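You operate a simulated robot arm through the tools that you are given. There is no shell and no other tool.

Carry out the task below with a simulated two-armed robot. There is one attempt and no reset: what you move stays moved.

Task
Put the ring press's tube in the white rack, push the tray in, dial to white, lamp off.

It is judged by the outcome, as a careful person would: the job done as asked, and still so three seconds after it is handed in. It fails if anything else is knocked over, pushed out of place, dropped, spilled or broken.

Robot
Two 7-joint arms with fingered hands on one trunk that stands fixed in place. Base frame: the origin is at the foot of the trunk, x ahead of it, y to its left, z up; the work surface is at about z = 0.76. Lengths are in m, angles in degrees, forces in N, time in s.
The left shoulder is at [0.08, 0.197, 1.485], the right one opposite. With the tool pointing down near the work surface each hand reaches from about 0.1 to 0.68 m from the base axis, measured 20 degrees to its own side. Payload 4 kg a hand.
The tool frame of a hand sits at the grasp point between the pads (the TCP): z along the fingers, y along the line on which they close. The tips reach 0.026 m beyond it. The gripper opens to 0.132 m; its body begins 0.073 m behind the TCP. The gripper is a hand of 4 fingers: y runs from the thumb to the fingers, the wrist lies at [0, 0, -0.239] in the tool frame, and closing takes about 1.5 s.
Orientation is told as [roll, pitch, yaw] about the base's x, y, z axes, in that order, counted from this pose: with the fingers straight down and closing along the base's y, the tool's x points along the base's -x, its y along +y and its z along -z.

Tools
- The arms move only by the tool nudge_tool. It takes "left_plan", "right_plan" or both (then of equal length, played together; a hand with none holds still); each is a list of rows, each a list of 6 numbers: the shift along the base's x, y, z in m, then the turn, a rotation vector about the base's x, y, z in degrees. In form: [[x, y, z, rx, ry, rz], ...]. A call has 1 to 20 rows; each row is the pose to reach, as a shift and turn from the pose commanded when the call began. "left_jaw" and "right_jaw" are, for a hand that has rows, the finger opening in m, from 0 to 0.132, set as the call begins (left out, the last holds). A row lasts 0.2 s, in which the tool goes at most 0.05 m and 8.6 degrees; a call with a longer step from one row to the next is refused whole, and so is a gripper value outside its range. A pose out of reach is approached as far as the arm can. The call stops where the force on the tool passes 40 N (or 10 N more than at its start, if that is more) or the arm is blocked; 0.2 s more then pass. Each finger travels about 0.072 m/s and halts on what it meets, pressing with about 32 N; the grip force reading is that of the motor and also rises with nothing between the fingers. The clock runs only during rows and for 0.2 s after the last one: add rows that repeat a pose to give the fingers time. The reply holds the time, the measured pose of the TCP, the force on the tool along the base axes, the opening and the grip force, in the units named above and with some noise, with the torque about the TCP (base axes, N m) and any sound that the robot's microphone picked up, and new pictures: "show" is both (left out), scene, wrist or none (wrist: the cameras of the hands that moved).
- Cameras (640 x 400 px; columns grow to the right, rows downward): "scene" is now at [0.1208, 0.0186, 1.6488]; the picture's right is [0.12, -0.99, 0.00], its down [-0.79, -0.10, -0.61] and it looks along [0.60, 0.08, -0.79] (base axes); focal length 331 px, centre (320, 200). "left" rides on the left gripper at [-0.068, 0.002, -0.097] in its tool frame; the picture's right is [-0.02, -1.00, 0.00], its down [0.82, -0.02, -0.58] and it looks along [0.58, -0.01, 0.82] (tool axes); focal length 270 px, centre (320, 200). "right" rides on the right gripper at [0.068, 0.002, -0.097] in its tool frame; the picture's right is [-0.03, 1.00, 0.00], its down [-0.82, -0.02, -0.58] and it looks along [-0.58, -0.01, 0.82] (tool axes); focal length 270 px, centre (320, 200). There is no depth. A picture from a camera that has moved, and an enlarged one, comes with that camera's place and axes in the base frame and with its lens. The place of the scene camera against the robot may be out by one fixed shift of up to 0.025 m in any direction.
- lift_body(by): slides the trunk up (or, below 0, down) by that many m; the arms and the scene camera ride with it, the base frame stays. It gives what a move gives, with no picture.
- hand_shape(shape, hand): the hand has 4 fingers and takes this shape, open, in about a second: jaw (thumb against the fingers, like two jaws); tri (thumb and two fingers); tip (a fingertip pinch); poke (one finger out to press); point (the index stretched); flat (the hand flat); cup (the hand cupped); fist (a fist). The gripper value then closes the fingers along that shape, each until it touches; the sizes above hold for jaw. It gives what a move gives, with no picture.
- head_to(pan, tilt): turns the head with the scene camera to pan (to the left, within 86 degrees either way) and tilt (down, from -29 to 69), counted from straight ahead of the robot. It gives what a move gives, and a new picture of the scene camera.
- enlarge(camera, box): a new picture of the part [left, top, right, bottom] of that camera's present view, enlarged. It takes no simulated time.
- hand_in(): hands the job in; it is judged then, once.

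Places have to be worked out from the pictures, the camera data and where the tool is seen. Open the grippers and draw the arms clear of the work before you hand the job in, unless the task says otherwise.

The tools are called after "Emit:" as name(argument=value, ...) on one line, values as JSON. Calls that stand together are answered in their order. nudge_tool: Moves the arms, as the interface text tells. Its arguments: {"type":"object","properties":{"left_plan":{"type":"array","items":{"type":"array","items":{"type":"number"}}},"left_jaw":{"type":"number"},"right_plan":{"type":"array","items":{"type":"array","items":{"type":"number"}}},"right_jaw":{"type":"number"},"show":{"type":"string","enum":["both","scene","wrist","none"]}},"required":[]} The other tools are called the same way: lift_body (by) moves the trunk up or down; hand_shape (shape, hand) gives the hand a shape; head_to (pan, tilt) turns the head that bears the scene camera; enlarge (camera, box) takes an enlarged picture of a part of a camera's view; hand_in () hands the job in.

At the start:

```text
time_s: 0.0
left_tool_pos: [0.608, 0.195, 1.1762]
left_ee_rot: [0.1, 0.0, 0.1]
left_ft_force: [-0.2, -0.5, 0.4]
left_moment: [0.03, 0.0, 0.0]
left_grip_width: 0.1322
left_finger_force: 0.1
left_shape: jaw
right_tool_pos: [0.3533, -0.1617, 1.0499]
right_ee_rot: [0.0, 0.0, -0.1]
right_ft_force: [0.4, 1.0, -0.5]
right_moment: [-0.02, -0.01, -0.02]
right_grip_width: 0.1316
right_finger_force: 0.3
right_shape: jaw
trunk travel left (down, up): [-0.795, 0.045]
head pan, tilt (commanded): [7.2, 52.6]
```

scene: 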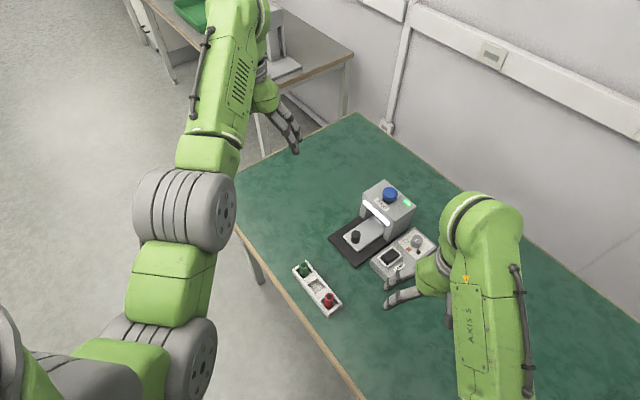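
right: 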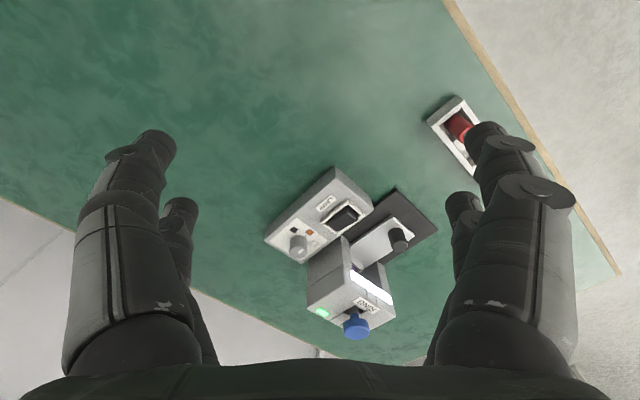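
left: 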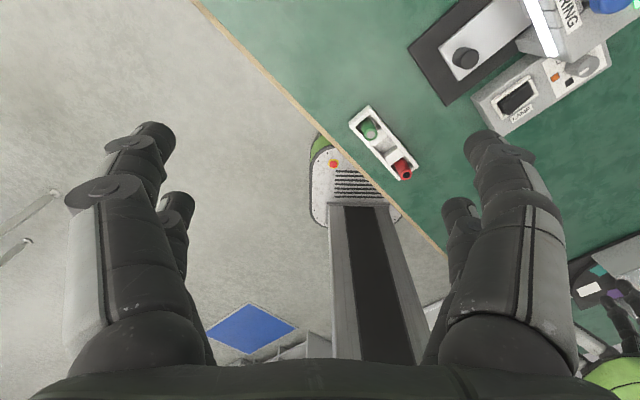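

I'll start by looking closely at the devices on the table from each camera.

Emit:
enlarge(camera="scene", box=[280, 170, 460, 320])

Emit:
enlarge(camera="right", box=[240, 80, 500, 350])

Emit:
enlarge(camera="left", box=[320, 0, 640, 200])

```text
2.67 times, centred on (370, 245) of scene
camera zoom: at [0.1208, 0.0186, 1.6488], right [0.12, -0.99, 0.0], down [-0.79, -0.1, -0.61], along [0.6, 0.08, -0.79], focal length 883 px, centre (187, 80)
```

zoom: 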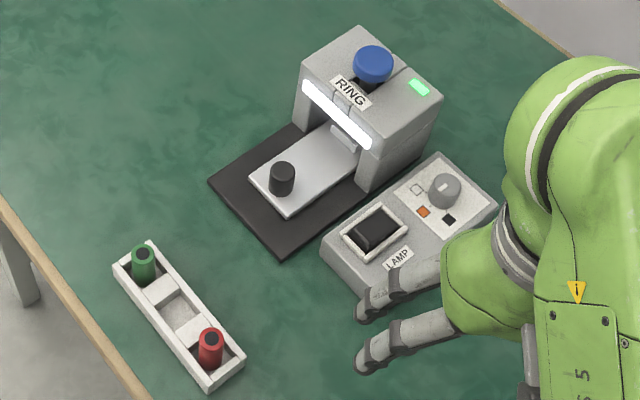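

```text
1.48 times, centred on (370, 215) of right
camera zoom: at [0.2827, -0.1592, 1.1453], right [0.03, 1.0, 0.0], down [0.82, -0.02, 0.58], along [0.58, -0.01, -0.82], focal length 400 px, centre (246, 178)
```

zoom: 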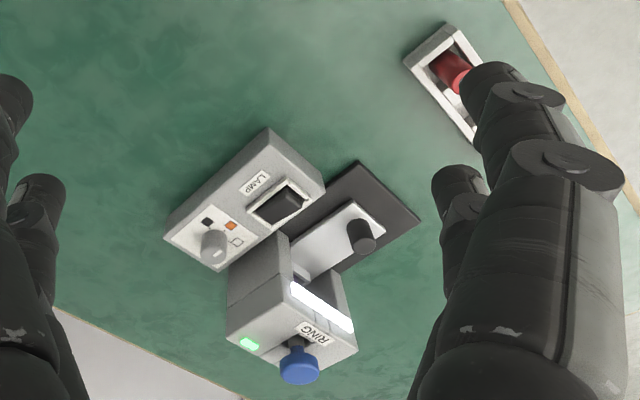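

```text
2.00 times, centred on (480, 100) of left
camera zoom: at [0.676, 0.196, 1.2719], right [0.02, -1.0, 0.0], down [-0.82, -0.02, 0.58], along [-0.58, -0.01, -0.82], focal length 541 px, centre (0, 400)
```

zoom: 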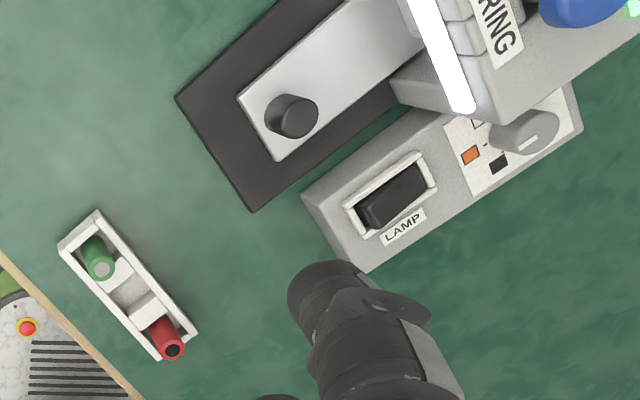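

The press (RING), its tray, the control box (LAMP rocker and dial) and the white rack are all visible. I'll zoom in further to find out which object is the press's tube.

Emit:
enlarge(camera="scene", box=[340, 170, 440, 233])

Emit:
enlarge(camera="scene", box=[280, 220, 440, 320])

Emit:
enlarge(camera="right", box=[290, 200, 450, 350])

Emit:
enlarge(camera="left", box=[480, 0, 640, 100])

```text
6.35 times, centred on (390, 202) of scene
camera zoom: at [0.1208, 0.0186, 1.6488], right [0.12, -0.99, 0.0], down [-0.79, -0.1, -0.61], along [0.6, 0.08, -0.79], focal length 2102 px, centre (-124, 190)
```

zoom: 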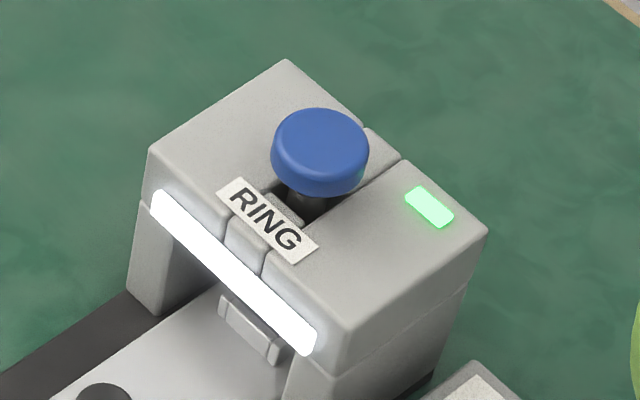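

```text
4.00 times, centred on (360, 270) of scene
camera zoom: at [0.1208, 0.0186, 1.6488], right [0.12, -0.99, 0.0], down [-0.79, -0.1, -0.61], along [0.6, 0.08, -0.79], focal length 1324 px, centre (160, -80)
```

zoom: 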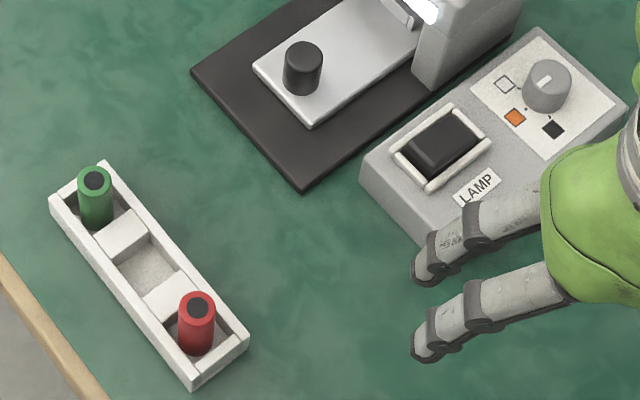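

```text
2.67 times, centred on (370, 275) of right
camera zoom: at [0.2827, -0.1592, 1.1453], right [0.03, 1.0, 0.0], down [0.82, -0.02, 0.58], along [0.58, -0.01, -0.82], focal length 721 px, centre (187, 0)
```

zoom: 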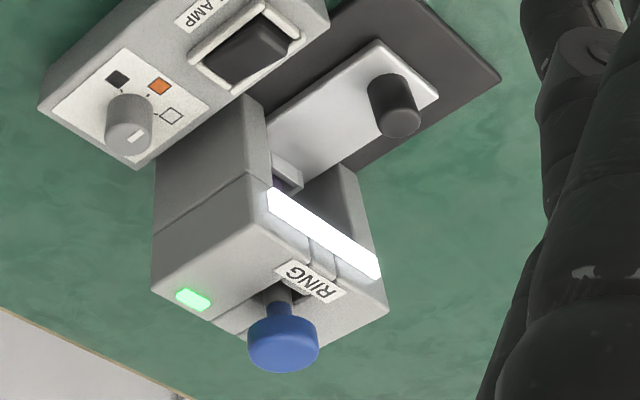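

```text
4.00 times, centred on (560, 50) of left
camera zoom: at [0.676, 0.196, 1.2719], right [0.02, -1.0, 0.0], down [-0.82, -0.02, 0.58], along [-0.58, -0.01, -0.82], focal length 1081 px, centre (-640, 800)
```

zoom: 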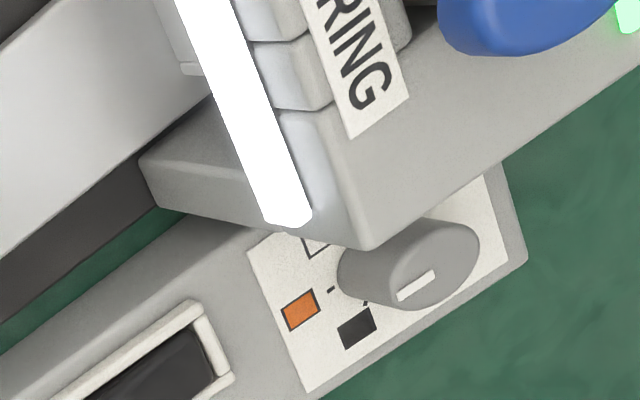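

In the right camera view there is a hint of something purple under the press head, behind the clip at the tray's inner end. That may be the tube. I estimate the tray knob at (0.617,-0.029,0.80), with the tray sliding in along about (0.62,-0.78). I'll move the left arm aside and bring the right hand's camera round to the press's front to look.

Emit:
nudge_tool(left_plan=[[-0.02, 0.03, 0.01, 0, 0, 0], [-0.04, 0.06, 0.02, 0, 0, 0], [-0.06, 0.09, 0.03, 0, 0, 0], [-0.08, 0.12, 0.03, 0, 0, 0], [-0.1, 0.15, 0.03, 0, 0, 0], [-0.12, 0.18, 0.03, 0, 0, 0], [-0.12, 0.2, 0.03, 0, 0, 0], [-0.12, 0.2, 0.03, 0, 0, 0]], right_plan=[[0.015, 0.03, 0, 0, 0, -7], [0.03, 0.06, 0, 0, 0, -14], [0.045, 0.09, 0, 0, 0, -21], [0.06, 0.12, 0, 0, 0, -28], [0.075, 0.15, 0, 0, 0, -35], [0.09, 0.18, 0, 0, 0, -42], [0.105, 0.21, 0, 0, 0, -48], [0.12, 0.24, 0, 0, 0, -52]], show="both")

```text
time_s: 1.8
left_tool_pos: [0.5347, 0.3796, 1.1679]
left_ee_rot: [0.1, -0.2, 0.2]
left_ft_force: [0.4, -0.6, -0.1]
left_moment: [-0.02, -0.01, 0.01]
left_grip_width: 0.1318
left_finger_force: 0.0
left_shape: jaw
left hand out of reach, approached as far as the arm can: row 3, 4, 5, 6, 7, 8
right_tool_pos: [0.4736, 0.0811, 1.0488]
right_ee_rot: [-0.1, 0.0, -52.2]
right_ft_force: [0.2, 0.6, -0.5]
right_moment: [-0.02, -0.01, -0.01]
right_grip_width: 0.1319
right_finger_force: 0.0
right_shape: jaw
trunk travel left (down, up): [-0.795, 0.045]
head pan, tilt (commanded): [7.2, 52.6]
camera scene: at [0.1224, 0.0201, 1.6487], right [0.12, -0.99, 0.0], down [-0.79, -0.1, -0.61], along [0.6, 0.07, -0.8], focal length 331 px, centre (320, 200)
camera right: at [0.4313, 0.1368, 1.1455], right [0.8, 0.59, 0.0], down [0.49, -0.66, 0.58], along [0.34, -0.47, -0.82], focal length 270 px, centre (320, 200)
camera left: at [0.6025, 0.3789, 1.2647], right [0.03, -1.0, 0.0], down [-0.82, -0.02, 0.57], along [-0.57, -0.02, -0.82], focal length 270 px, centre (320, 200)
```

scene: 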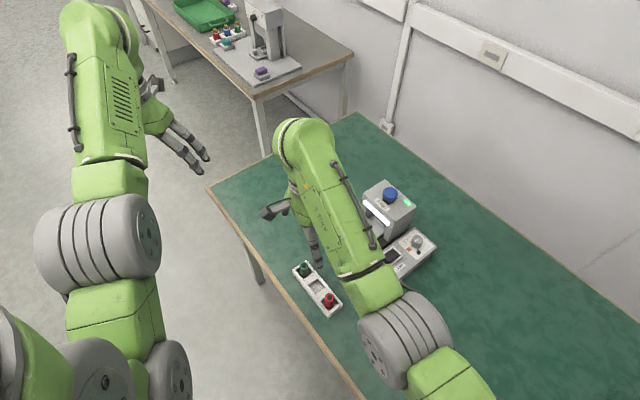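
right: 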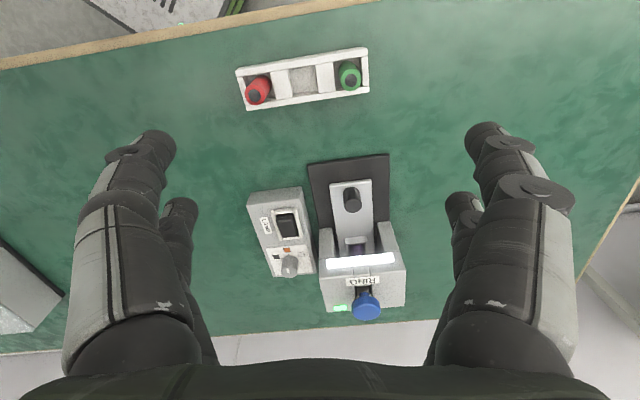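
left: 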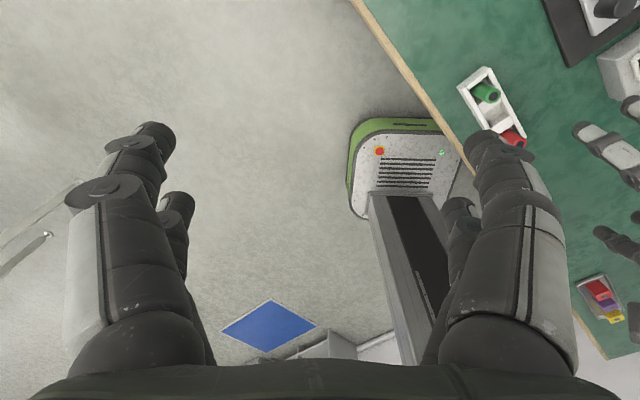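

The camera is now in front of the press. I'll enlarge the press and tray area.

Emit:
enlarge(camera="right", box=[230, 140, 430, 340])

Emit:
enlarge(camera="right", box=[300, 180, 420, 260])

Emit:
enlarge(camera="right", box=[220, 30, 390, 130])

Emit:
enlarge(camera="left", box=[440, 40, 640, 360])

```text
2.00 times, centred on (330, 240) of right
camera zoom: at [0.4313, 0.1368, 1.1455], right [0.8, 0.59, 0.0], down [0.49, -0.66, 0.58], along [0.34, -0.47, -0.82], focal length 541 px, centre (300, 120)
```

zoom: 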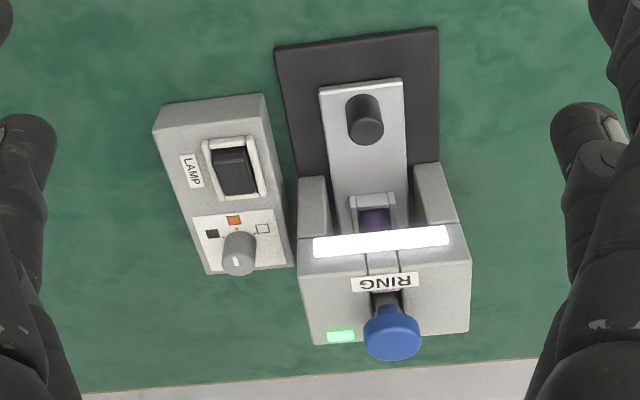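

```text
5.00 times, centred on (360, 220) of right
camera zoom: at [0.4313, 0.1368, 1.1455], right [0.8, 0.59, 0.0], down [0.49, -0.66, 0.58], along [0.34, -0.47, -0.82], focal length 1351 px, centre (120, 100)
```

zoom: 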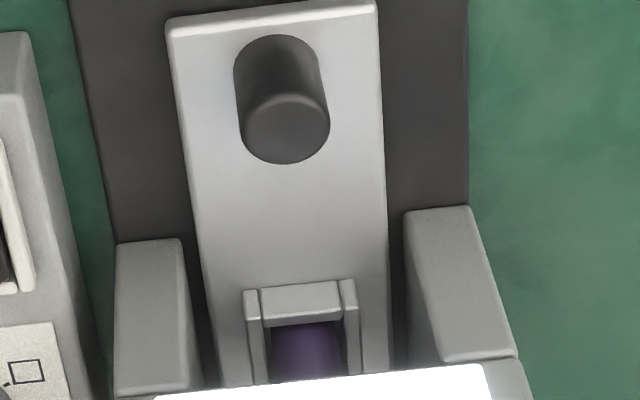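

```text
3.76 times, centred on (305, 80) of right
camera zoom: at [0.4313, 0.1368, 1.1455], right [0.8, 0.59, 0.0], down [0.49, -0.66, 0.58], along [0.34, -0.47, -0.82], focal length 1018 px, centre (376, 652)
```

zoom: 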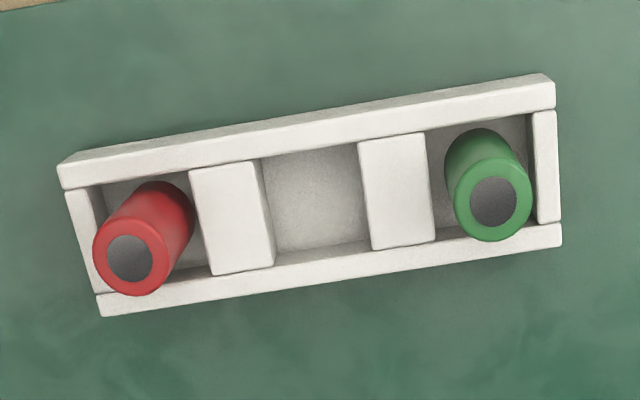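

```text
1.25 times, centred on (540, 200) of left
camera zoom: at [0.6025, 0.3789, 1.2647], right [0.03, -1.0, 0.0], down [-0.82, -0.02, 0.57], along [-0.57, -0.02, -0.82], focal length 338 px, centre (45, 200)
```

zoom: 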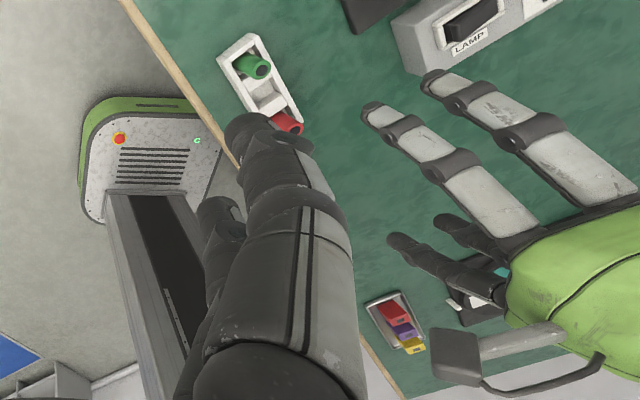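

The purple tube sits in a pocket at the tray's inner end under the press head, about 0.11 m from the tray knob along roughly (0.707,-0.707). The rack's middle pocket is empty. I'll tilt the right hand and lower it for a flatter look under the press head.

Emit:
nudge_tool(right_plan=[[0.018, -0.008, -0.02, -6, -4.4, 0], [0.036, -0.018, -0.04, -12, -8.9, 0], [0.054, -0.028, -0.06, -18, -13.3, 0], [0.07, -0.036, -0.08, -24, -17.7, 0], [0.076, -0.041, -0.095, -29, -21.4, 0]], show="wrist")

Emit:
enlarge(camera="right", box=[220, 120, 420, 320])

```text
time_s: 3.0
left_tool_pos: [0.5352, 0.3775, 1.1677]
left_ee_rot: [0.0, -0.3, 0.2]
left_ft_force: [1.1, 0.4, 0.3]
left_moment: [0.02, -0.01, -0.01]
left_grip_width: 0.1321
left_finger_force: 0.1
left_shape: jaw
right_tool_pos: [0.5495, 0.0384, 0.9542]
right_ee_rot: [-1.1, -36.0, -51.6]
right_ft_force: [0.2, -0.1, -0.9]
right_moment: [-0.02, 0.0, 0.02]
right_grip_width: 0.1322
right_finger_force: 0.0
right_shape: jaw
trunk travel left (down, up): [-0.795, 0.045]
head pan, tilt (commanded): [7.2, 52.6]
camera right: at [0.4812, 0.1285, 0.9917], right [0.8, 0.59, 0.0], down [0.19, -0.26, 0.95], along [0.56, -0.76, -0.32], focal length 270 px, centre (320, 200)
```

right: 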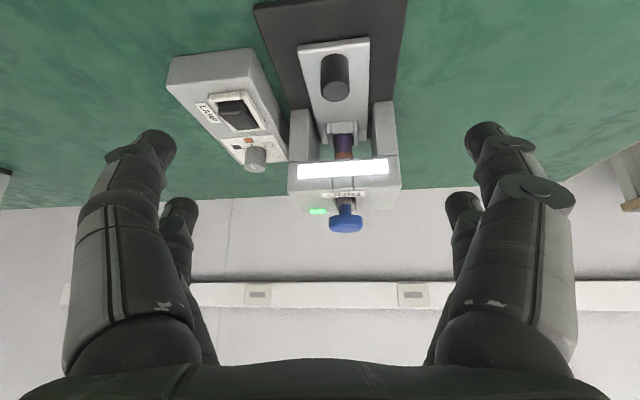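

```text
2.00 times, centred on (320, 220) of right
camera zoom: at [0.4812, 0.1285, 0.9917], right [0.8, 0.59, 0.0], down [0.19, -0.26, 0.95], along [0.56, -0.76, -0.32], focal length 541 px, centre (320, 160)
```

zoom: 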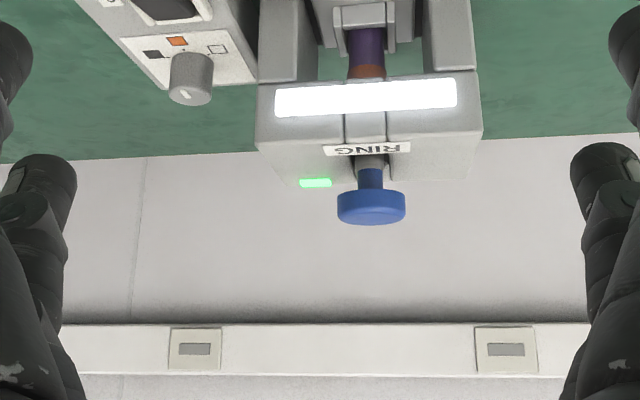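

Emit:
enlarge(camera="right", box=[280, 30, 410, 240])

Emit:
enlarge(camera="right", box=[280, 110, 410, 190])

Emit:
enlarge(camera="right", box=[160, 50, 300, 180])

```text
1.90 times, centred on (345, 135) of right
camera zoom: at [0.4812, 0.1285, 0.9917], right [0.8, 0.59, 0.0], down [0.19, -0.26, 0.95], along [0.56, -0.76, -0.32], focal length 515 px, centre (272, 324)
```

zoom: 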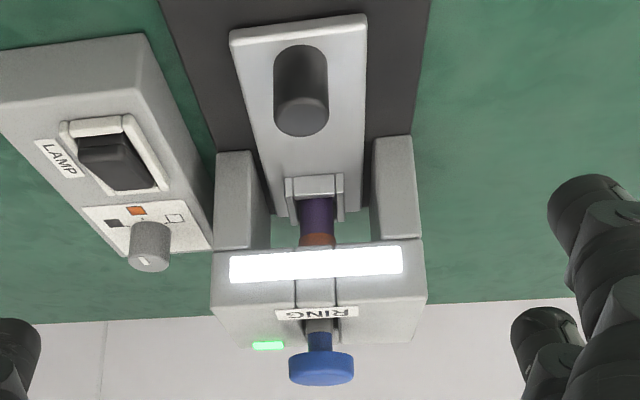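

```text
4.92 times, centred on (345, 150) of right
camera zoom: at [0.4812, 0.1285, 0.9917], right [0.8, 0.59, 0.0], down [0.19, -0.26, 0.95], along [0.56, -0.76, -0.32], focal length 1331 px, centre (197, 446)
```

zoom: 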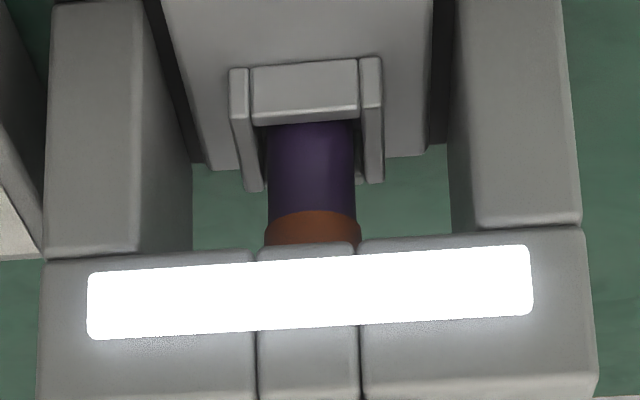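

```text
3.08 times, centred on (230, 115) of right
camera zoom: at [0.4812, 0.1285, 0.9917], right [0.8, 0.59, 0.0], down [0.19, -0.26, 0.95], along [0.56, -0.76, -0.32], focal length 832 px, centre (597, 462)
```

zoom: 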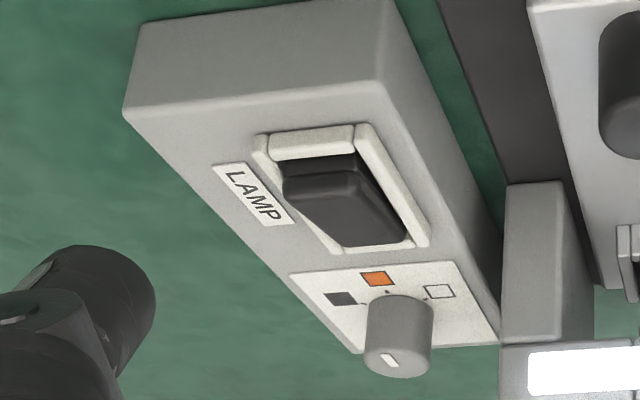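

The purple tube stands in the tray pocket, with an orange-brown part at its top just under the head. I'll drop lower and flatten the view to see how the ram, the orange part and the blue button relate.

Emit:
nudge_tool(right_plan=[[0, 0, -0.02, -4, -3, 0], [0, 0, -0.04, -8, -5.9, 0], [0, 0, -0.055, -9, -6.6, 0]], show="wrist")

Emit:
enlarge(camera="right", box=[280, 60, 420, 240])

Emit:
enlarge(camera="right", box=[300, 100, 400, 170])

```text
time_s: 3.8
left_tool_pos: [0.5339, 0.3771, 1.1683]
left_ee_rot: [0.2, -0.3, 0.2]
left_ft_force: [-0.6, -0.5, 0.0]
left_moment: [0.01, 0.01, -0.03]
left_grip_width: 0.1318
left_finger_force: 0.1
left_shape: jaw
right_tool_pos: [0.5489, 0.0376, 0.8988]
right_ee_rot: [-1.7, -47.3, -51.3]
right_ft_force: [0.0, 0.6, -0.2]
right_moment: [0.03, 0.02, 0.02]
right_grip_width: 0.1317
right_finger_force: 0.0
right_shape: jaw
trunk travel left (down, up): [-0.795, 0.045]
head pan, tilt (commanded): [7.2, 52.6]
camera right: at [0.4776, 0.1325, 0.9135], right [0.8, 0.59, 0.0], down [0.08, -0.1, 0.99], along [0.59, -0.8, -0.13], focal length 270 px, centre (320, 200)
```

right: 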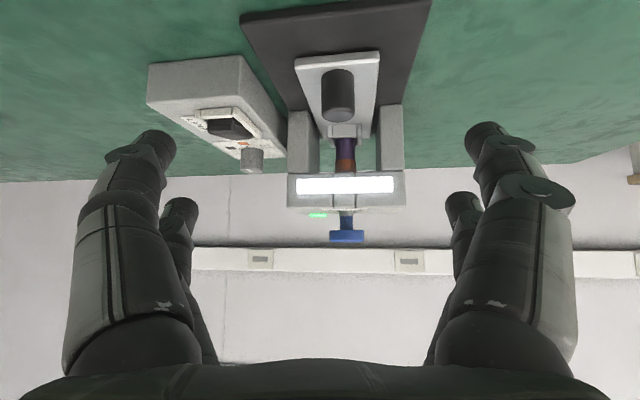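

```text
2.22 times, centred on (350, 150) of right
camera zoom: at [0.4776, 0.1325, 0.9135], right [0.8, 0.59, 0.0], down [0.08, -0.1, 0.99], along [0.59, -0.8, -0.13], focal length 601 px, centre (253, 311)
```

zoom: 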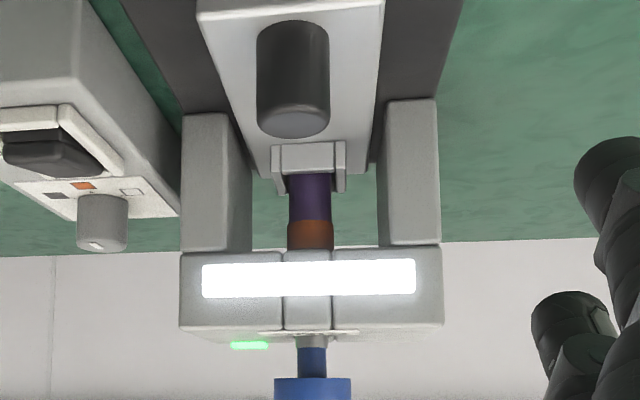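

```text
5.71 times, centred on (350, 135) of right
camera zoom: at [0.4776, 0.1325, 0.9135], right [0.8, 0.59, 0.0], down [0.08, -0.1, 0.99], along [0.59, -0.8, -0.13], focal length 1544 px, centre (149, 571)
```

zoom: 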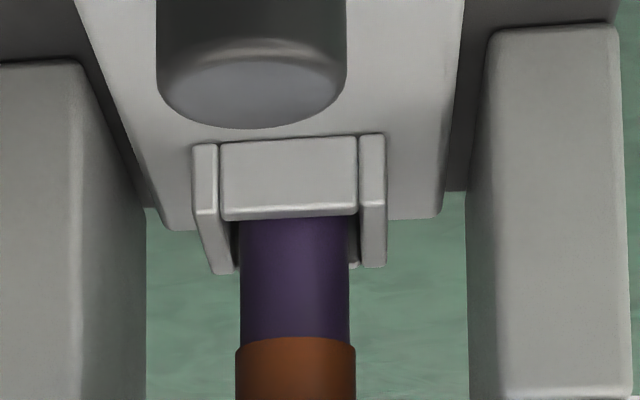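

Measurements so far: tray top z≈0.782. The knob axis is at (0.623,-0.034), top about 0.807. The head front is about 0.067 m further in, with its underside at about 0.843. The tube is about 0.023 m in diameter and about 0.104 m behind the knob. I'll bring the right hand above the knob, tilted back 20° and closing across the tray, with the jaw partly closed.

Emit:
nudge_tool(right_plan=[[0.012, -0.012, 0.0, 4.2, 3.4, 1.4], [0.026, -0.025, 0.0, 8.4, 6.9, 2.8], [0.042, -0.04, 0.0, 12.5, 10.4, 4.2], [0.058, -0.056, -0.005, 16.7, 13.9, 5.6], [0.0741, -0.0716, -0.015, 20.8, 17.3, 7], [0.0741, -0.0716, -0.015, 20.8, 17.3, 7]], right_jaw=0.075, show="both")

```text
time_s: 5.2
left_tool_pos: [0.5331, 0.3775, 1.1678]
left_ee_rot: [0.1, -0.3, 0.2]
left_ft_force: [0.0, 0.1, 0.5]
left_moment: [-0.01, -0.02, 0.01]
left_grip_width: 0.1319
left_finger_force: 0.1
left_shape: jaw
right_tool_pos: [0.6218, -0.0339, 0.8849]
right_ee_rot: [-0.4, -20.1, -44.8]
right_ft_force: [0.1, -1.1, 0.0]
right_moment: [-0.02, 0.01, -0.01]
right_grip_width: 0.0756
right_finger_force: 0.0
right_shape: jaw
trunk travel left (down, up): [-0.795, 0.045]
head pan, tilt (commanded): [7.2, 52.6]
camera scene: at [0.1208, 0.0191, 1.6488], right [0.12, -0.99, 0.0], down [-0.79, -0.1, -0.61], along [0.6, 0.08, -0.79], focal length 331 px, centre (320, 200)
camera right: at [0.5531, 0.0366, 0.951], right [0.72, 0.69, 0.0], down [0.39, -0.41, 0.82], along [0.57, -0.6, -0.57], focal length 270 px, centre (320, 200)
```

scene: 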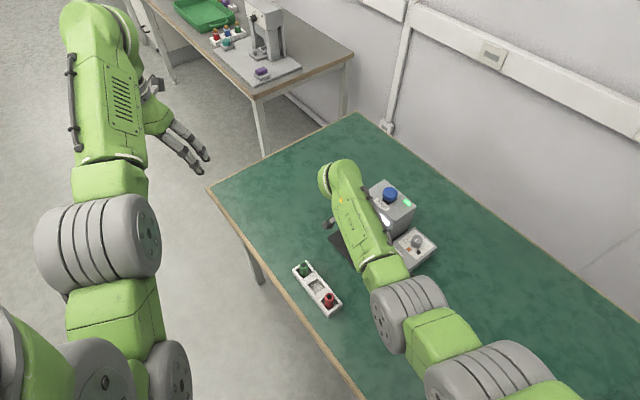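
right: 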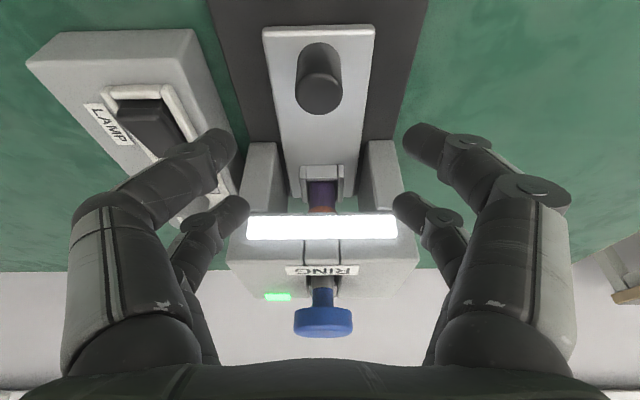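

The knob lines up well at about (0.622,-0.036), directly below the TCP. The fingers sit about ±0.02 m apart along the tray axis, so they will cage the knob. I'll reduce the tilt to 10° and come down around it.

Emit:
nudge_tool(right_plan=[[0.0, -0.001, -0.015, 3.5, 3.5, 0], [0.0, -0.002, -0.03, 7.07, 7.07, 0], [0.0, -0.002, -0.05, 7.07, 7.07, 0], [0.0, -0.002, -0.07, 7.07, 7.07, 0]], show="wrist")

```text
time_s: 6.2
left_tool_pos: [0.5338, 0.3774, 1.1694]
left_ee_rot: [0.1, -0.2, 0.1]
left_ft_force: [0.7, -0.5, -0.1]
left_moment: [-0.02, -0.01, 0.01]
left_grip_width: 0.132
left_finger_force: 0.0
left_shape: jaw
right_tool_pos: [0.623, -0.0358, 0.8128]
right_ee_rot: [-0.5, -10.1, -44.9]
right_ft_force: [-0.3, -0.4, 0.5]
right_moment: [-0.01, -0.03, -0.01]
right_grip_width: 0.0754
right_finger_force: 0.1
right_shape: jaw
trunk travel left (down, up): [-0.795, 0.045]
head pan, tilt (commanded): [7.2, 52.6]
camera right: at [0.5631, 0.0258, 0.896], right [0.72, 0.69, 0.0], down [0.49, -0.51, 0.71], along [0.49, -0.52, -0.7], focal length 270 px, centre (320, 200)
```

right: 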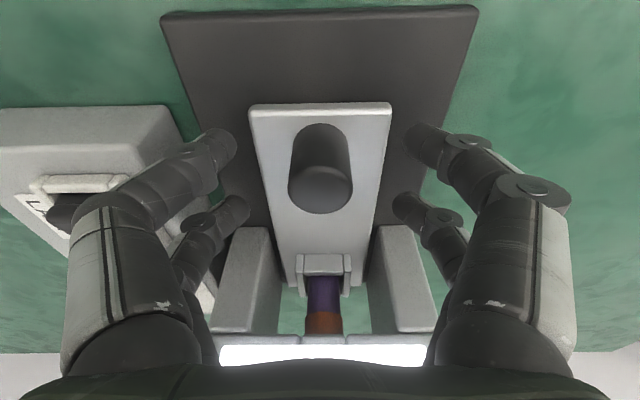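

The fingers straddle the knob with no contact yet. I'll close on it.

Emit:
nudge_tool(right_plan=[[0, 0, 0, 0, 0, 0], [0, 0, 0, 0, 0, 0], [0, 0, 0, 0, 0, 0], [0, 0, 0, 0, 0, 0], [0, 0, 0, 0, 0, 0]], right_jaw=0.01, show="wrist")

```text
time_s: 7.4
left_tool_pos: [0.5335, 0.3768, 1.1689]
left_ee_rot: [0.1, -0.3, 0.2]
left_ft_force: [0.5, 0.4, -0.1]
left_moment: [0.06, 0.0, 0.01]
left_grip_width: 0.1318
left_finger_force: 0.1
left_shape: jaw
right_tool_pos: [0.6216, -0.0347, 0.8137]
right_ee_rot: [-0.6, -10.1, -44.7]
right_ft_force: [-2.6, 3.3, -3.1]
right_moment: [0.04, 0.06, 0.01]
right_grip_width: 0.0057
right_finger_force: 32.0
right_shape: jaw
trunk travel left (down, up): [-0.795, 0.045]
head pan, tilt (commanded): [7.2, 52.6]
camera right: at [0.5621, 0.0264, 0.8957], right [0.72, 0.69, -0.01], down [0.49, -0.51, 0.71], along [0.49, -0.52, -0.7], focal length 270 px, centre (320, 200)
```

right: 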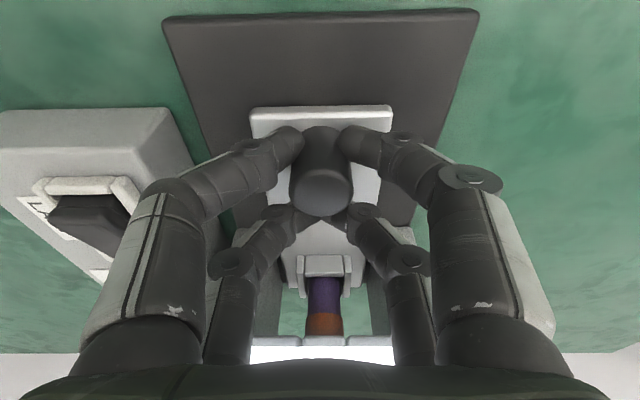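

The knob is caged by four fingers with a firm grip. Next I'll pull gently outward along (-0.707,0.707) and watch the force.

Emit:
nudge_tool(right_plan=[[-0.0035, 0.0035, 0, 0, 0, 0], [-0.007, 0.007, 0, 0, 0, 0], [-0.0105, 0.0105, 0, 0, 0, 0], [-0.014, 0.014, 0, 0, 0, 0]], show="wrist")

```text
time_s: 8.4
left_tool_pos: [0.5347, 0.378, 1.1676]
left_ee_rot: [0.0, -0.2, 0.1]
left_ft_force: [0.0, -0.8, 0.1]
left_moment: [0.01, -0.01, -0.02]
left_grip_width: 0.1319
left_finger_force: 0.1
left_shape: jaw
right_tool_pos: [0.6094, -0.0215, 0.8133]
right_ee_rot: [-0.6, -10.0, -44.9]
right_ft_force: [5.2, 3.9, -9.5]
right_moment: [0.15, -0.09, -0.02]
right_grip_width: 0.0016
right_finger_force: 31.3
right_shape: jaw
trunk travel left (down, up): [-0.795, 0.045]
head pan, tilt (commanded): [7.2, 52.6]
camera right: at [0.5503, 0.0407, 0.8959], right [0.72, 0.69, -0.01], down [0.49, -0.51, 0.71], along [0.49, -0.52, -0.7], focal length 270 px, centre (320, 200)
```

right: 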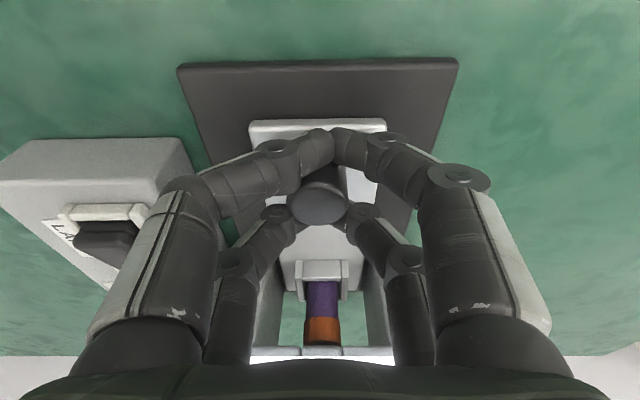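

The tray is sliding out and the front fingers are now hooked behind the knob. I'll keep pulling slowly.

Emit:
nudge_tool(right_plan=[[-0.005, 0.005, 0.001, 0, 0, 0], [-0.01, 0.01, 0.002, 0, 0, 0], [-0.015, 0.015, 0.002, 0, 0, 0], [-0.02, 0.02, 0.002, 0, 0, 0], [-0.025, 0.025, 0.002, 0, 0, 0], [-0.03, 0.03, 0.002, 0, 0, 0]], show="wrist")

```text
time_s: 9.8
left_tool_pos: [0.5353, 0.379, 1.1668]
left_ee_rot: [0.1, -0.2, 0.3]
left_ft_force: [-0.2, -0.2, 0.3]
left_moment: [0.02, 0.02, -0.02]
left_grip_width: 0.132
left_finger_force: 0.1
left_shape: jaw
right_tool_pos: [0.5793, 0.0088, 0.8145]
right_ee_rot: [-0.7, -10.1, -44.8]
right_ft_force: [5.6, 3.6, -16.0]
right_moment: [0.23, 0.01, 0.0]
right_grip_width: 0.0015
right_finger_force: 32.1
right_shape: jaw
trunk travel left (down, up): [-0.795, 0.045]
head pan, tilt (commanded): [7.2, 52.6]
camera right: at [0.5205, 0.0704, 0.8969], right [0.72, 0.69, -0.01], down [0.49, -0.5, 0.71], along [0.49, -0.52, -0.7], focal length 270 px, centre (320, 200)
```

right: 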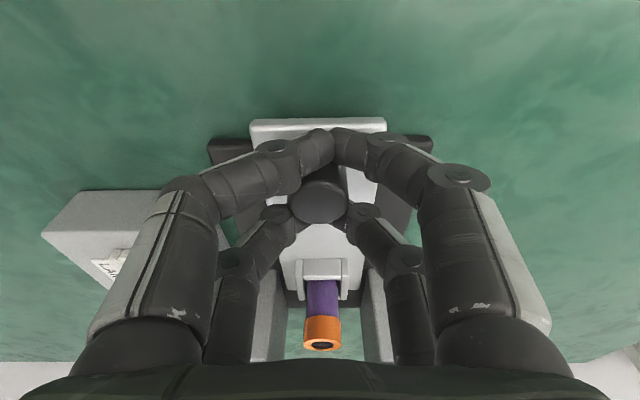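

The tube with its orange ring is now coming clear of the head. I'll check the scene view before pulling further.

Emit:
enlarge(camera="scene", box=[280, 170, 460, 320])

Emit:
enlarge(camera="right", box=[220, 180, 420, 380])

```text
2.67 times, centred on (370, 245) of scene
camera zoom: at [0.125, 0.0202, 1.6485], right [0.12, -0.99, 0.0], down [-0.79, -0.1, -0.61], along [0.6, 0.07, -0.8], focal length 883 px, centre (187, 80)
```

zoom: 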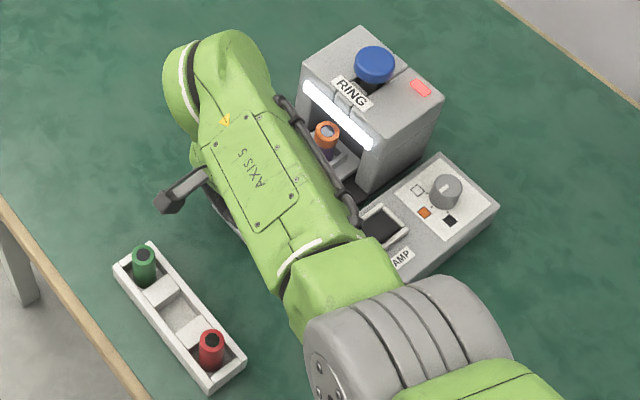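

```text
2.00 times, centred on (320, 280) of right
camera zoom: at [0.5205, 0.0704, 0.8969], right [0.72, 0.69, -0.01], down [0.49, -0.5, 0.71], along [0.49, -0.52, -0.7], focal length 541 px, centre (320, 40)
```

zoom: 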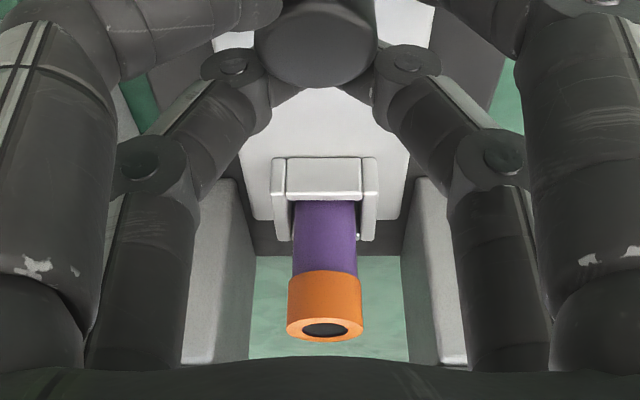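

The press LED went from green to red, so green means the tray is fully in. The tube still stands in its pocket but is close to the head, so I'll pull a further ~0.035 m slowly.

Emit:
nudge_tool(right_plan=[[-0.003, 0.003, -0.001, 0, 0, 0], [-0.007, 0.007, -0.002, 0, 0, 0], [-0.011, 0.011, -0.002, 0, 0, 0], [-0.015, 0.015, -0.002, 0, 0, 0], [-0.019, 0.019, -0.002, 0, 0, 0], [-0.023, 0.023, -0.002, 0, 0, 0], [-0.025, 0.025, -0.002, 0, 0, 0]], show="both")

```text
time_s: 11.4
left_tool_pos: [0.5349, 0.3765, 1.1681]
left_ee_rot: [0.1, -0.2, 0.2]
left_ft_force: [0.1, 0.2, -0.5]
left_moment: [0.02, 0.02, 0.01]
left_grip_width: 0.1318
left_finger_force: 0.0
left_shape: jaw
right_tool_pos: [0.5545, 0.0343, 0.8134]
right_ee_rot: [-0.5, -10.0, -44.9]
right_ft_force: [4.3, 2.7, -3.1]
right_moment: [0.2, -0.01, 0.05]
right_grip_width: 0.002
right_finger_force: 32.2
right_shape: jaw
trunk travel left (down, up): [-0.795, 0.045]
head pan, tilt (commanded): [7.2, 52.6]
camera scene: at [0.1224, 0.0192, 1.6487], right [0.12, -0.99, 0.0], down [-0.79, -0.1, -0.61], along [0.6, 0.08, -0.8], focal length 331 px, centre (320, 200)
camera right: at [0.4954, 0.0954, 0.8962], right [0.72, 0.69, 0.0], down [0.49, -0.51, 0.71], along [0.49, -0.52, -0.7], focal length 270 px, centre (320, 200)
```

scene: 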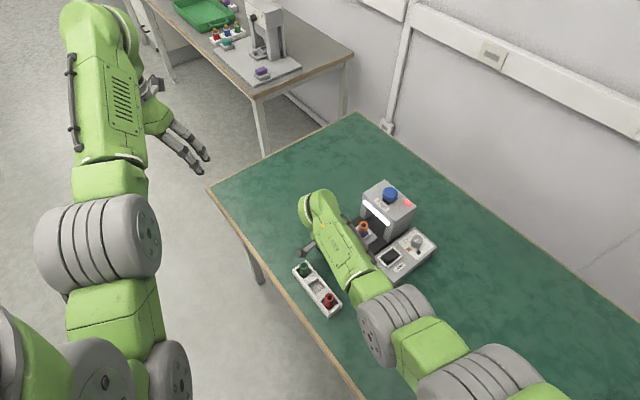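
right: 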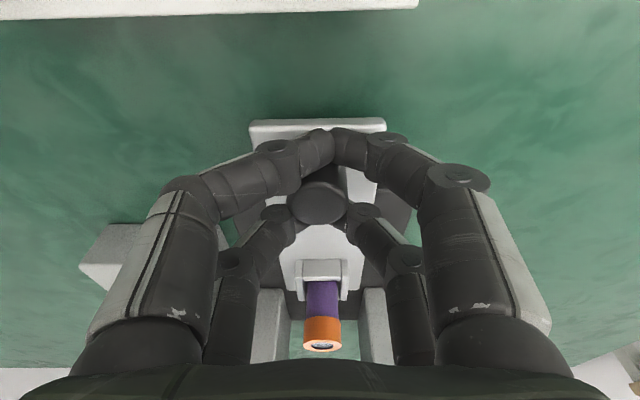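

The tray is out about 0.09 m and the tube, at about (0.633,-0.046), now has about 0.04 m of clearance from the head. I'll release the knob and lift straight up.

Emit:
nudge_tool(right_plan=[[0, 0, 0, 0, 0, 0], [0, 0, 0, 0, 0, 0], [0, 0, 0, 0, 0, 0], [0, 0, 0.02, 0, 0, 0], [0, 0, 0.05, 0, 0, 0], [0, 0, 0.09, 0, 0, 0], [0, 0, 0.13, 0, 0, 0]], right_jaw=0.075, show="both")

```text
time_s: 13.0
left_tool_pos: [0.5327, 0.377, 1.1683]
left_ee_rot: [0.1, -0.2, 0.2]
left_ft_force: [-0.1, -0.4, -0.6]
left_moment: [0.02, -0.03, -0.03]
left_grip_width: 0.1318
left_finger_force: 0.1
left_shape: jaw
right_tool_pos: [0.5542, 0.0331, 0.9445]
right_ee_rot: [-0.5, -10.2, -44.8]
right_ft_force: [1.1, 0.1, 0.7]
right_moment: [0.0, 0.02, 0.01]
right_grip_width: 0.0745
right_finger_force: 0.1
right_shape: jaw
trunk travel left (down, up): [-0.795, 0.045]
head pan, tilt (commanded): [7.2, 52.6]
camera scene: at [0.121, 0.019, 1.6488], right [0.12, -0.99, 0.0], down [-0.79, -0.1, -0.61], along [0.6, 0.08, -0.79], focal length 331 px, centre (320, 200)
camera right: at [0.495, 0.0945, 1.0266], right [0.72, 0.69, 0.0], down [0.49, -0.51, 0.71], along [0.49, -0.52, -0.7], focal length 270 px, centre (320, 200)
```

scene: 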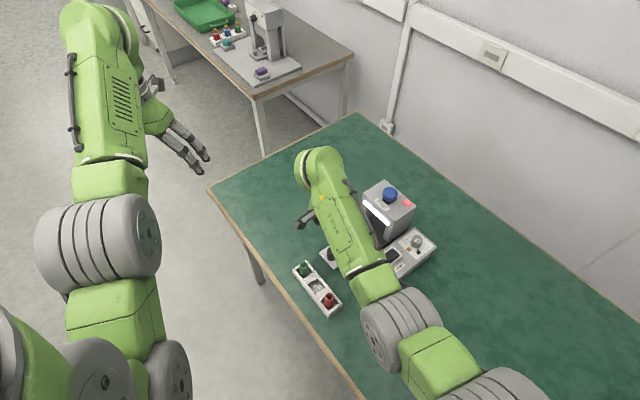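
right: 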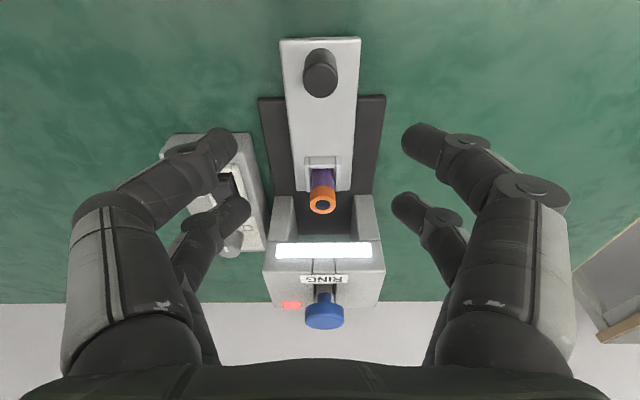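

The tube top is at about (0.632,-0.048,0.84). I'll zoom in on it, and switch the right hand to the "tri" shape for a proper three-point grip on a cylinder.

Emit:
enlarge(camera="right", box=[240, 120, 400, 340])

Emit:
hand_shape(hand="right", shape="tri")

Emit:
enlarge(camera="right", box=[0, 0, 640, 400])

```text
1.82 times, centred on (320, 230) of right
camera zoom: at [0.495, 0.0945, 1.0266], right [0.72, 0.69, 0.0], down [0.49, -0.51, 0.71], along [0.49, -0.52, -0.7], focal length 491 px, centre (320, 146)
```

zoom: 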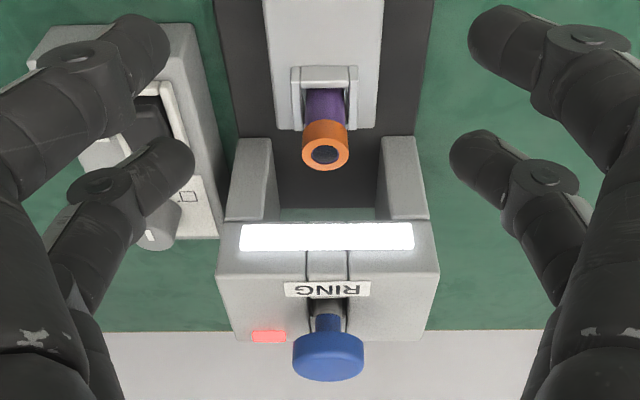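

```text
time_s: 13.9
left_tool_pos: [0.5338, 0.3772, 1.1686]
left_ee_rot: [0.1, -0.4, 0.2]
left_ft_force: [0.2, -0.2, -0.1]
left_moment: [0.01, 0.0, -0.04]
left_grip_width: 0.1324
left_finger_force: 0.1
left_shape: jaw
right_tool_pos: [0.5535, 0.0328, 0.9427]
right_ee_rot: [-0.5, -10.1, -44.8]
right_ft_force: [0.4, 0.0, 0.0]
right_moment: [-0.01, -0.02, -0.02]
right_grip_width: 0.1321
right_finger_force: 0.0
right_shape: tri
trunk travel left (down, up): [-0.795, 0.045]
head pan, tilt (commanded): [7.2, 52.6]
```

```text
1.00 times, centred on (320, 200) of right (not enlarged: the box is as wide or as high as the picture)
camera zoom: at [0.4952, 0.0945, 1.0262], right [0.72, 0.69, 0.0], down [0.49, -0.51, 0.71], along [0.49, -0.52, -0.7], focal length 270 px, centre (320, 200)
```

zoom: 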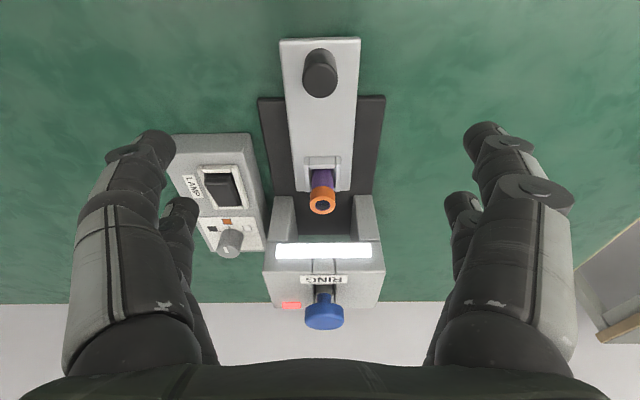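

Tri opens to the same width. I'll close it partly in free air to see how the fingers meet.

Emit:
nudge_tool(right_plan=[[0, 0, 0, 0, 0, 0], [0, 0, 0, 0, 0, 0], [0, 0, 0, 0, 0, 0], [0, 0, 0, 0, 0, 0], [0, 0, 0, 0, 0, 0]], right_jaw=0.04, show="wrist")

```text
time_s: 15.1
left_tool_pos: [0.5331, 0.3769, 1.1676]
left_ee_rot: [0.0, -0.3, 0.2]
left_ft_force: [-0.1, -0.2, -0.5]
left_moment: [-0.01, -0.01, -0.01]
left_grip_width: 0.1321
left_finger_force: 0.1
left_shape: jaw
right_tool_pos: [0.5537, 0.0326, 0.9432]
right_ee_rot: [-0.5, -10.2, -44.8]
right_ft_force: [-1.0, 0.9, 0.6]
right_moment: [0.01, -0.01, -0.01]
right_grip_width: 0.0403
right_finger_force: 0.0
right_shape: tri
trunk travel left (down, up): [-0.795, 0.045]
head pan, tilt (commanded): [7.2, 52.6]
camera right: at [0.4952, 0.0946, 1.0265], right [0.72, 0.69, 0.0], down [0.49, -0.51, 0.71], along [0.49, -0.52, -0.7], focal length 270 px, centre (320, 200)
```

right: 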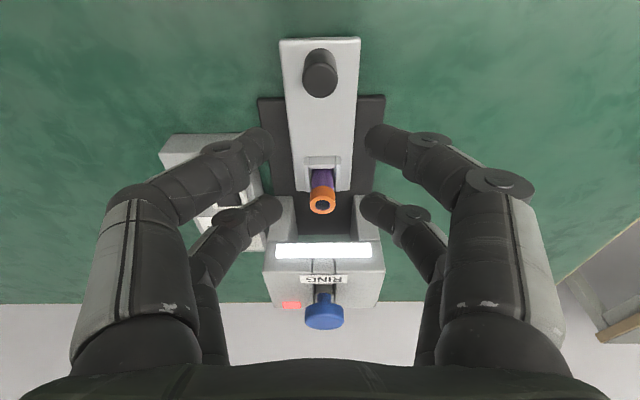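

Tri closes symmetrically, much like jaw. I'll try "tip" and look at its closed shape.

Emit:
hand_shape(hand="right", shape="tip")

Emit:
nudge_tool(right_plan=[[0, 0, 0, 0, 0, 0], [0, 0, 0, 0, 0, 0], [0, 0, 0, 0, 0, 0], [0, 0, 0, 0, 0, 0], [0, 0, 0, 0, 0, 0]], right_jaw=0.04, show="wrist")

```text
time_s: 16.0
left_tool_pos: [0.5326, 0.3764, 1.1689]
left_ee_rot: [0.1, -0.4, 0.1]
left_ft_force: [-0.8, 0.1, -0.2]
left_moment: [0.01, 0.0, 0.0]
left_grip_width: 0.1318
left_finger_force: 0.1
left_shape: jaw
right_tool_pos: [0.5539, 0.0316, 0.9431]
right_ee_rot: [-0.5, -10.2, -44.8]
right_ft_force: [-0.1, 0.7, -0.8]
right_moment: [-0.01, 0.02, 0.01]
right_grip_width: 0.1319
right_finger_force: 0.0
right_shape: tip
trunk travel left (down, up): [-0.795, 0.045]
head pan, tilt (commanded): [7.2, 52.6]
```

```text
time_s: 17.2
left_tool_pos: [0.5331, 0.3766, 1.1671]
left_ee_rot: [0.1, -0.3, 0.2]
left_ft_force: [-0.4, 0.2, 0.5]
left_moment: [-0.03, -0.02, 0.0]
left_grip_width: 0.1319
left_finger_force: 0.1
left_shape: jaw
right_tool_pos: [0.5548, 0.0326, 0.9448]
right_ee_rot: [-0.5, -10.2, -44.8]
right_ft_force: [0.0, 0.8, 0.0]
right_moment: [-0.01, 0.02, 0.01]
right_grip_width: 0.0405
right_finger_force: 0.0
right_shape: tip
trunk travel left (down, up): [-0.795, 0.045]
head pan, tilt (commanded): [7.2, 52.6]
camera right: at [0.4952, 0.0946, 1.0265], right [0.72, 0.69, 0.0], down [0.49, -0.51, 0.71], along [0.49, -0.52, -0.7], focal length 270 px, centre (320, 200)
```

right: 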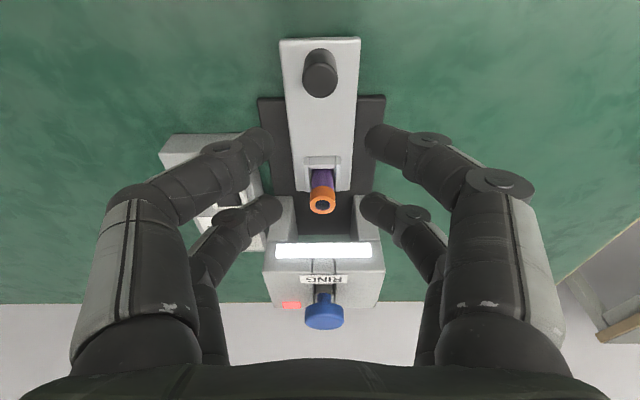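

The shapes look alike on this hand. The front finger pair is about 0.017 m towards the press from the TCP and the rear pair about 0.02 m behind. I'll pinch the tube with the front pair only, so it is clamped rather than loosely caged. I'm returning to jaw and approaching above the tube.

Emit:
hand_shape(hand="right", shape="jaw")

Emit:
nudge_tool(right_plan=[[0.016, -0.017, 0, 0, 0, 0], [0.032, -0.034, 0, 0, 0, 0], [0.048, -0.05, 0, 0, 0, 0], [0.064, -0.068, -0.01, 0, 0, 0], [0.064, -0.068, -0.035, 0, 0, 0], [0.064, -0.068, -0.05, 0, 0, 0]], right_jaw=0.06, show="wrist")

```text
time_s: 18.1
left_tool_pos: [0.5331, 0.3775, 1.1692]
left_ee_rot: [0.1, -0.3, 0.2]
left_ft_force: [-0.5, 0.7, -0.2]
left_moment: [0.04, -0.01, -0.04]
left_grip_width: 0.1321
left_finger_force: 0.1
left_shape: jaw
right_tool_pos: [0.5539, 0.033, 0.9449]
right_ee_rot: [-0.6, -10.2, -44.8]
right_ft_force: [0.0, -0.3, 0.5]
right_moment: [-0.03, 0.02, 0.02]
right_grip_width: 0.1319
right_finger_force: 0.1
right_shape: jaw
trunk travel left (down, up): [-0.795, 0.045]
head pan, tilt (commanded): [7.2, 52.6]
```

```text
time_s: 19.5
left_tool_pos: [0.5333, 0.3767, 1.1686]
left_ee_rot: [0.1, -0.3, 0.3]
left_ft_force: [-0.5, -0.1, -0.4]
left_moment: [-0.02, -0.04, 0.04]
left_grip_width: 0.1318
left_finger_force: 0.0
left_shape: jaw
right_tool_pos: [0.6169, -0.0343, 0.8958]
right_ee_rot: [-0.5, -10.2, -45.0]
right_ft_force: [0.5, -0.5, 0.6]
right_moment: [-0.02, -0.04, 0.02]
right_grip_width: 0.0603
right_finger_force: 0.0
right_shape: jaw
trunk travel left (down, up): [-0.795, 0.045]
head pan, tilt (commanded): [7.2, 52.6]
camera right: at [0.5584, 0.0271, 0.9766], right [0.72, 0.69, 0.0], down [0.49, -0.51, 0.71], along [0.49, -0.52, -0.7], focal length 270 px, centre (320, 200)
```

right: 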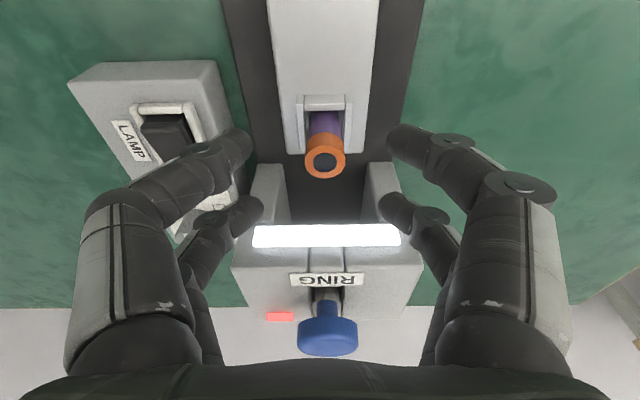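

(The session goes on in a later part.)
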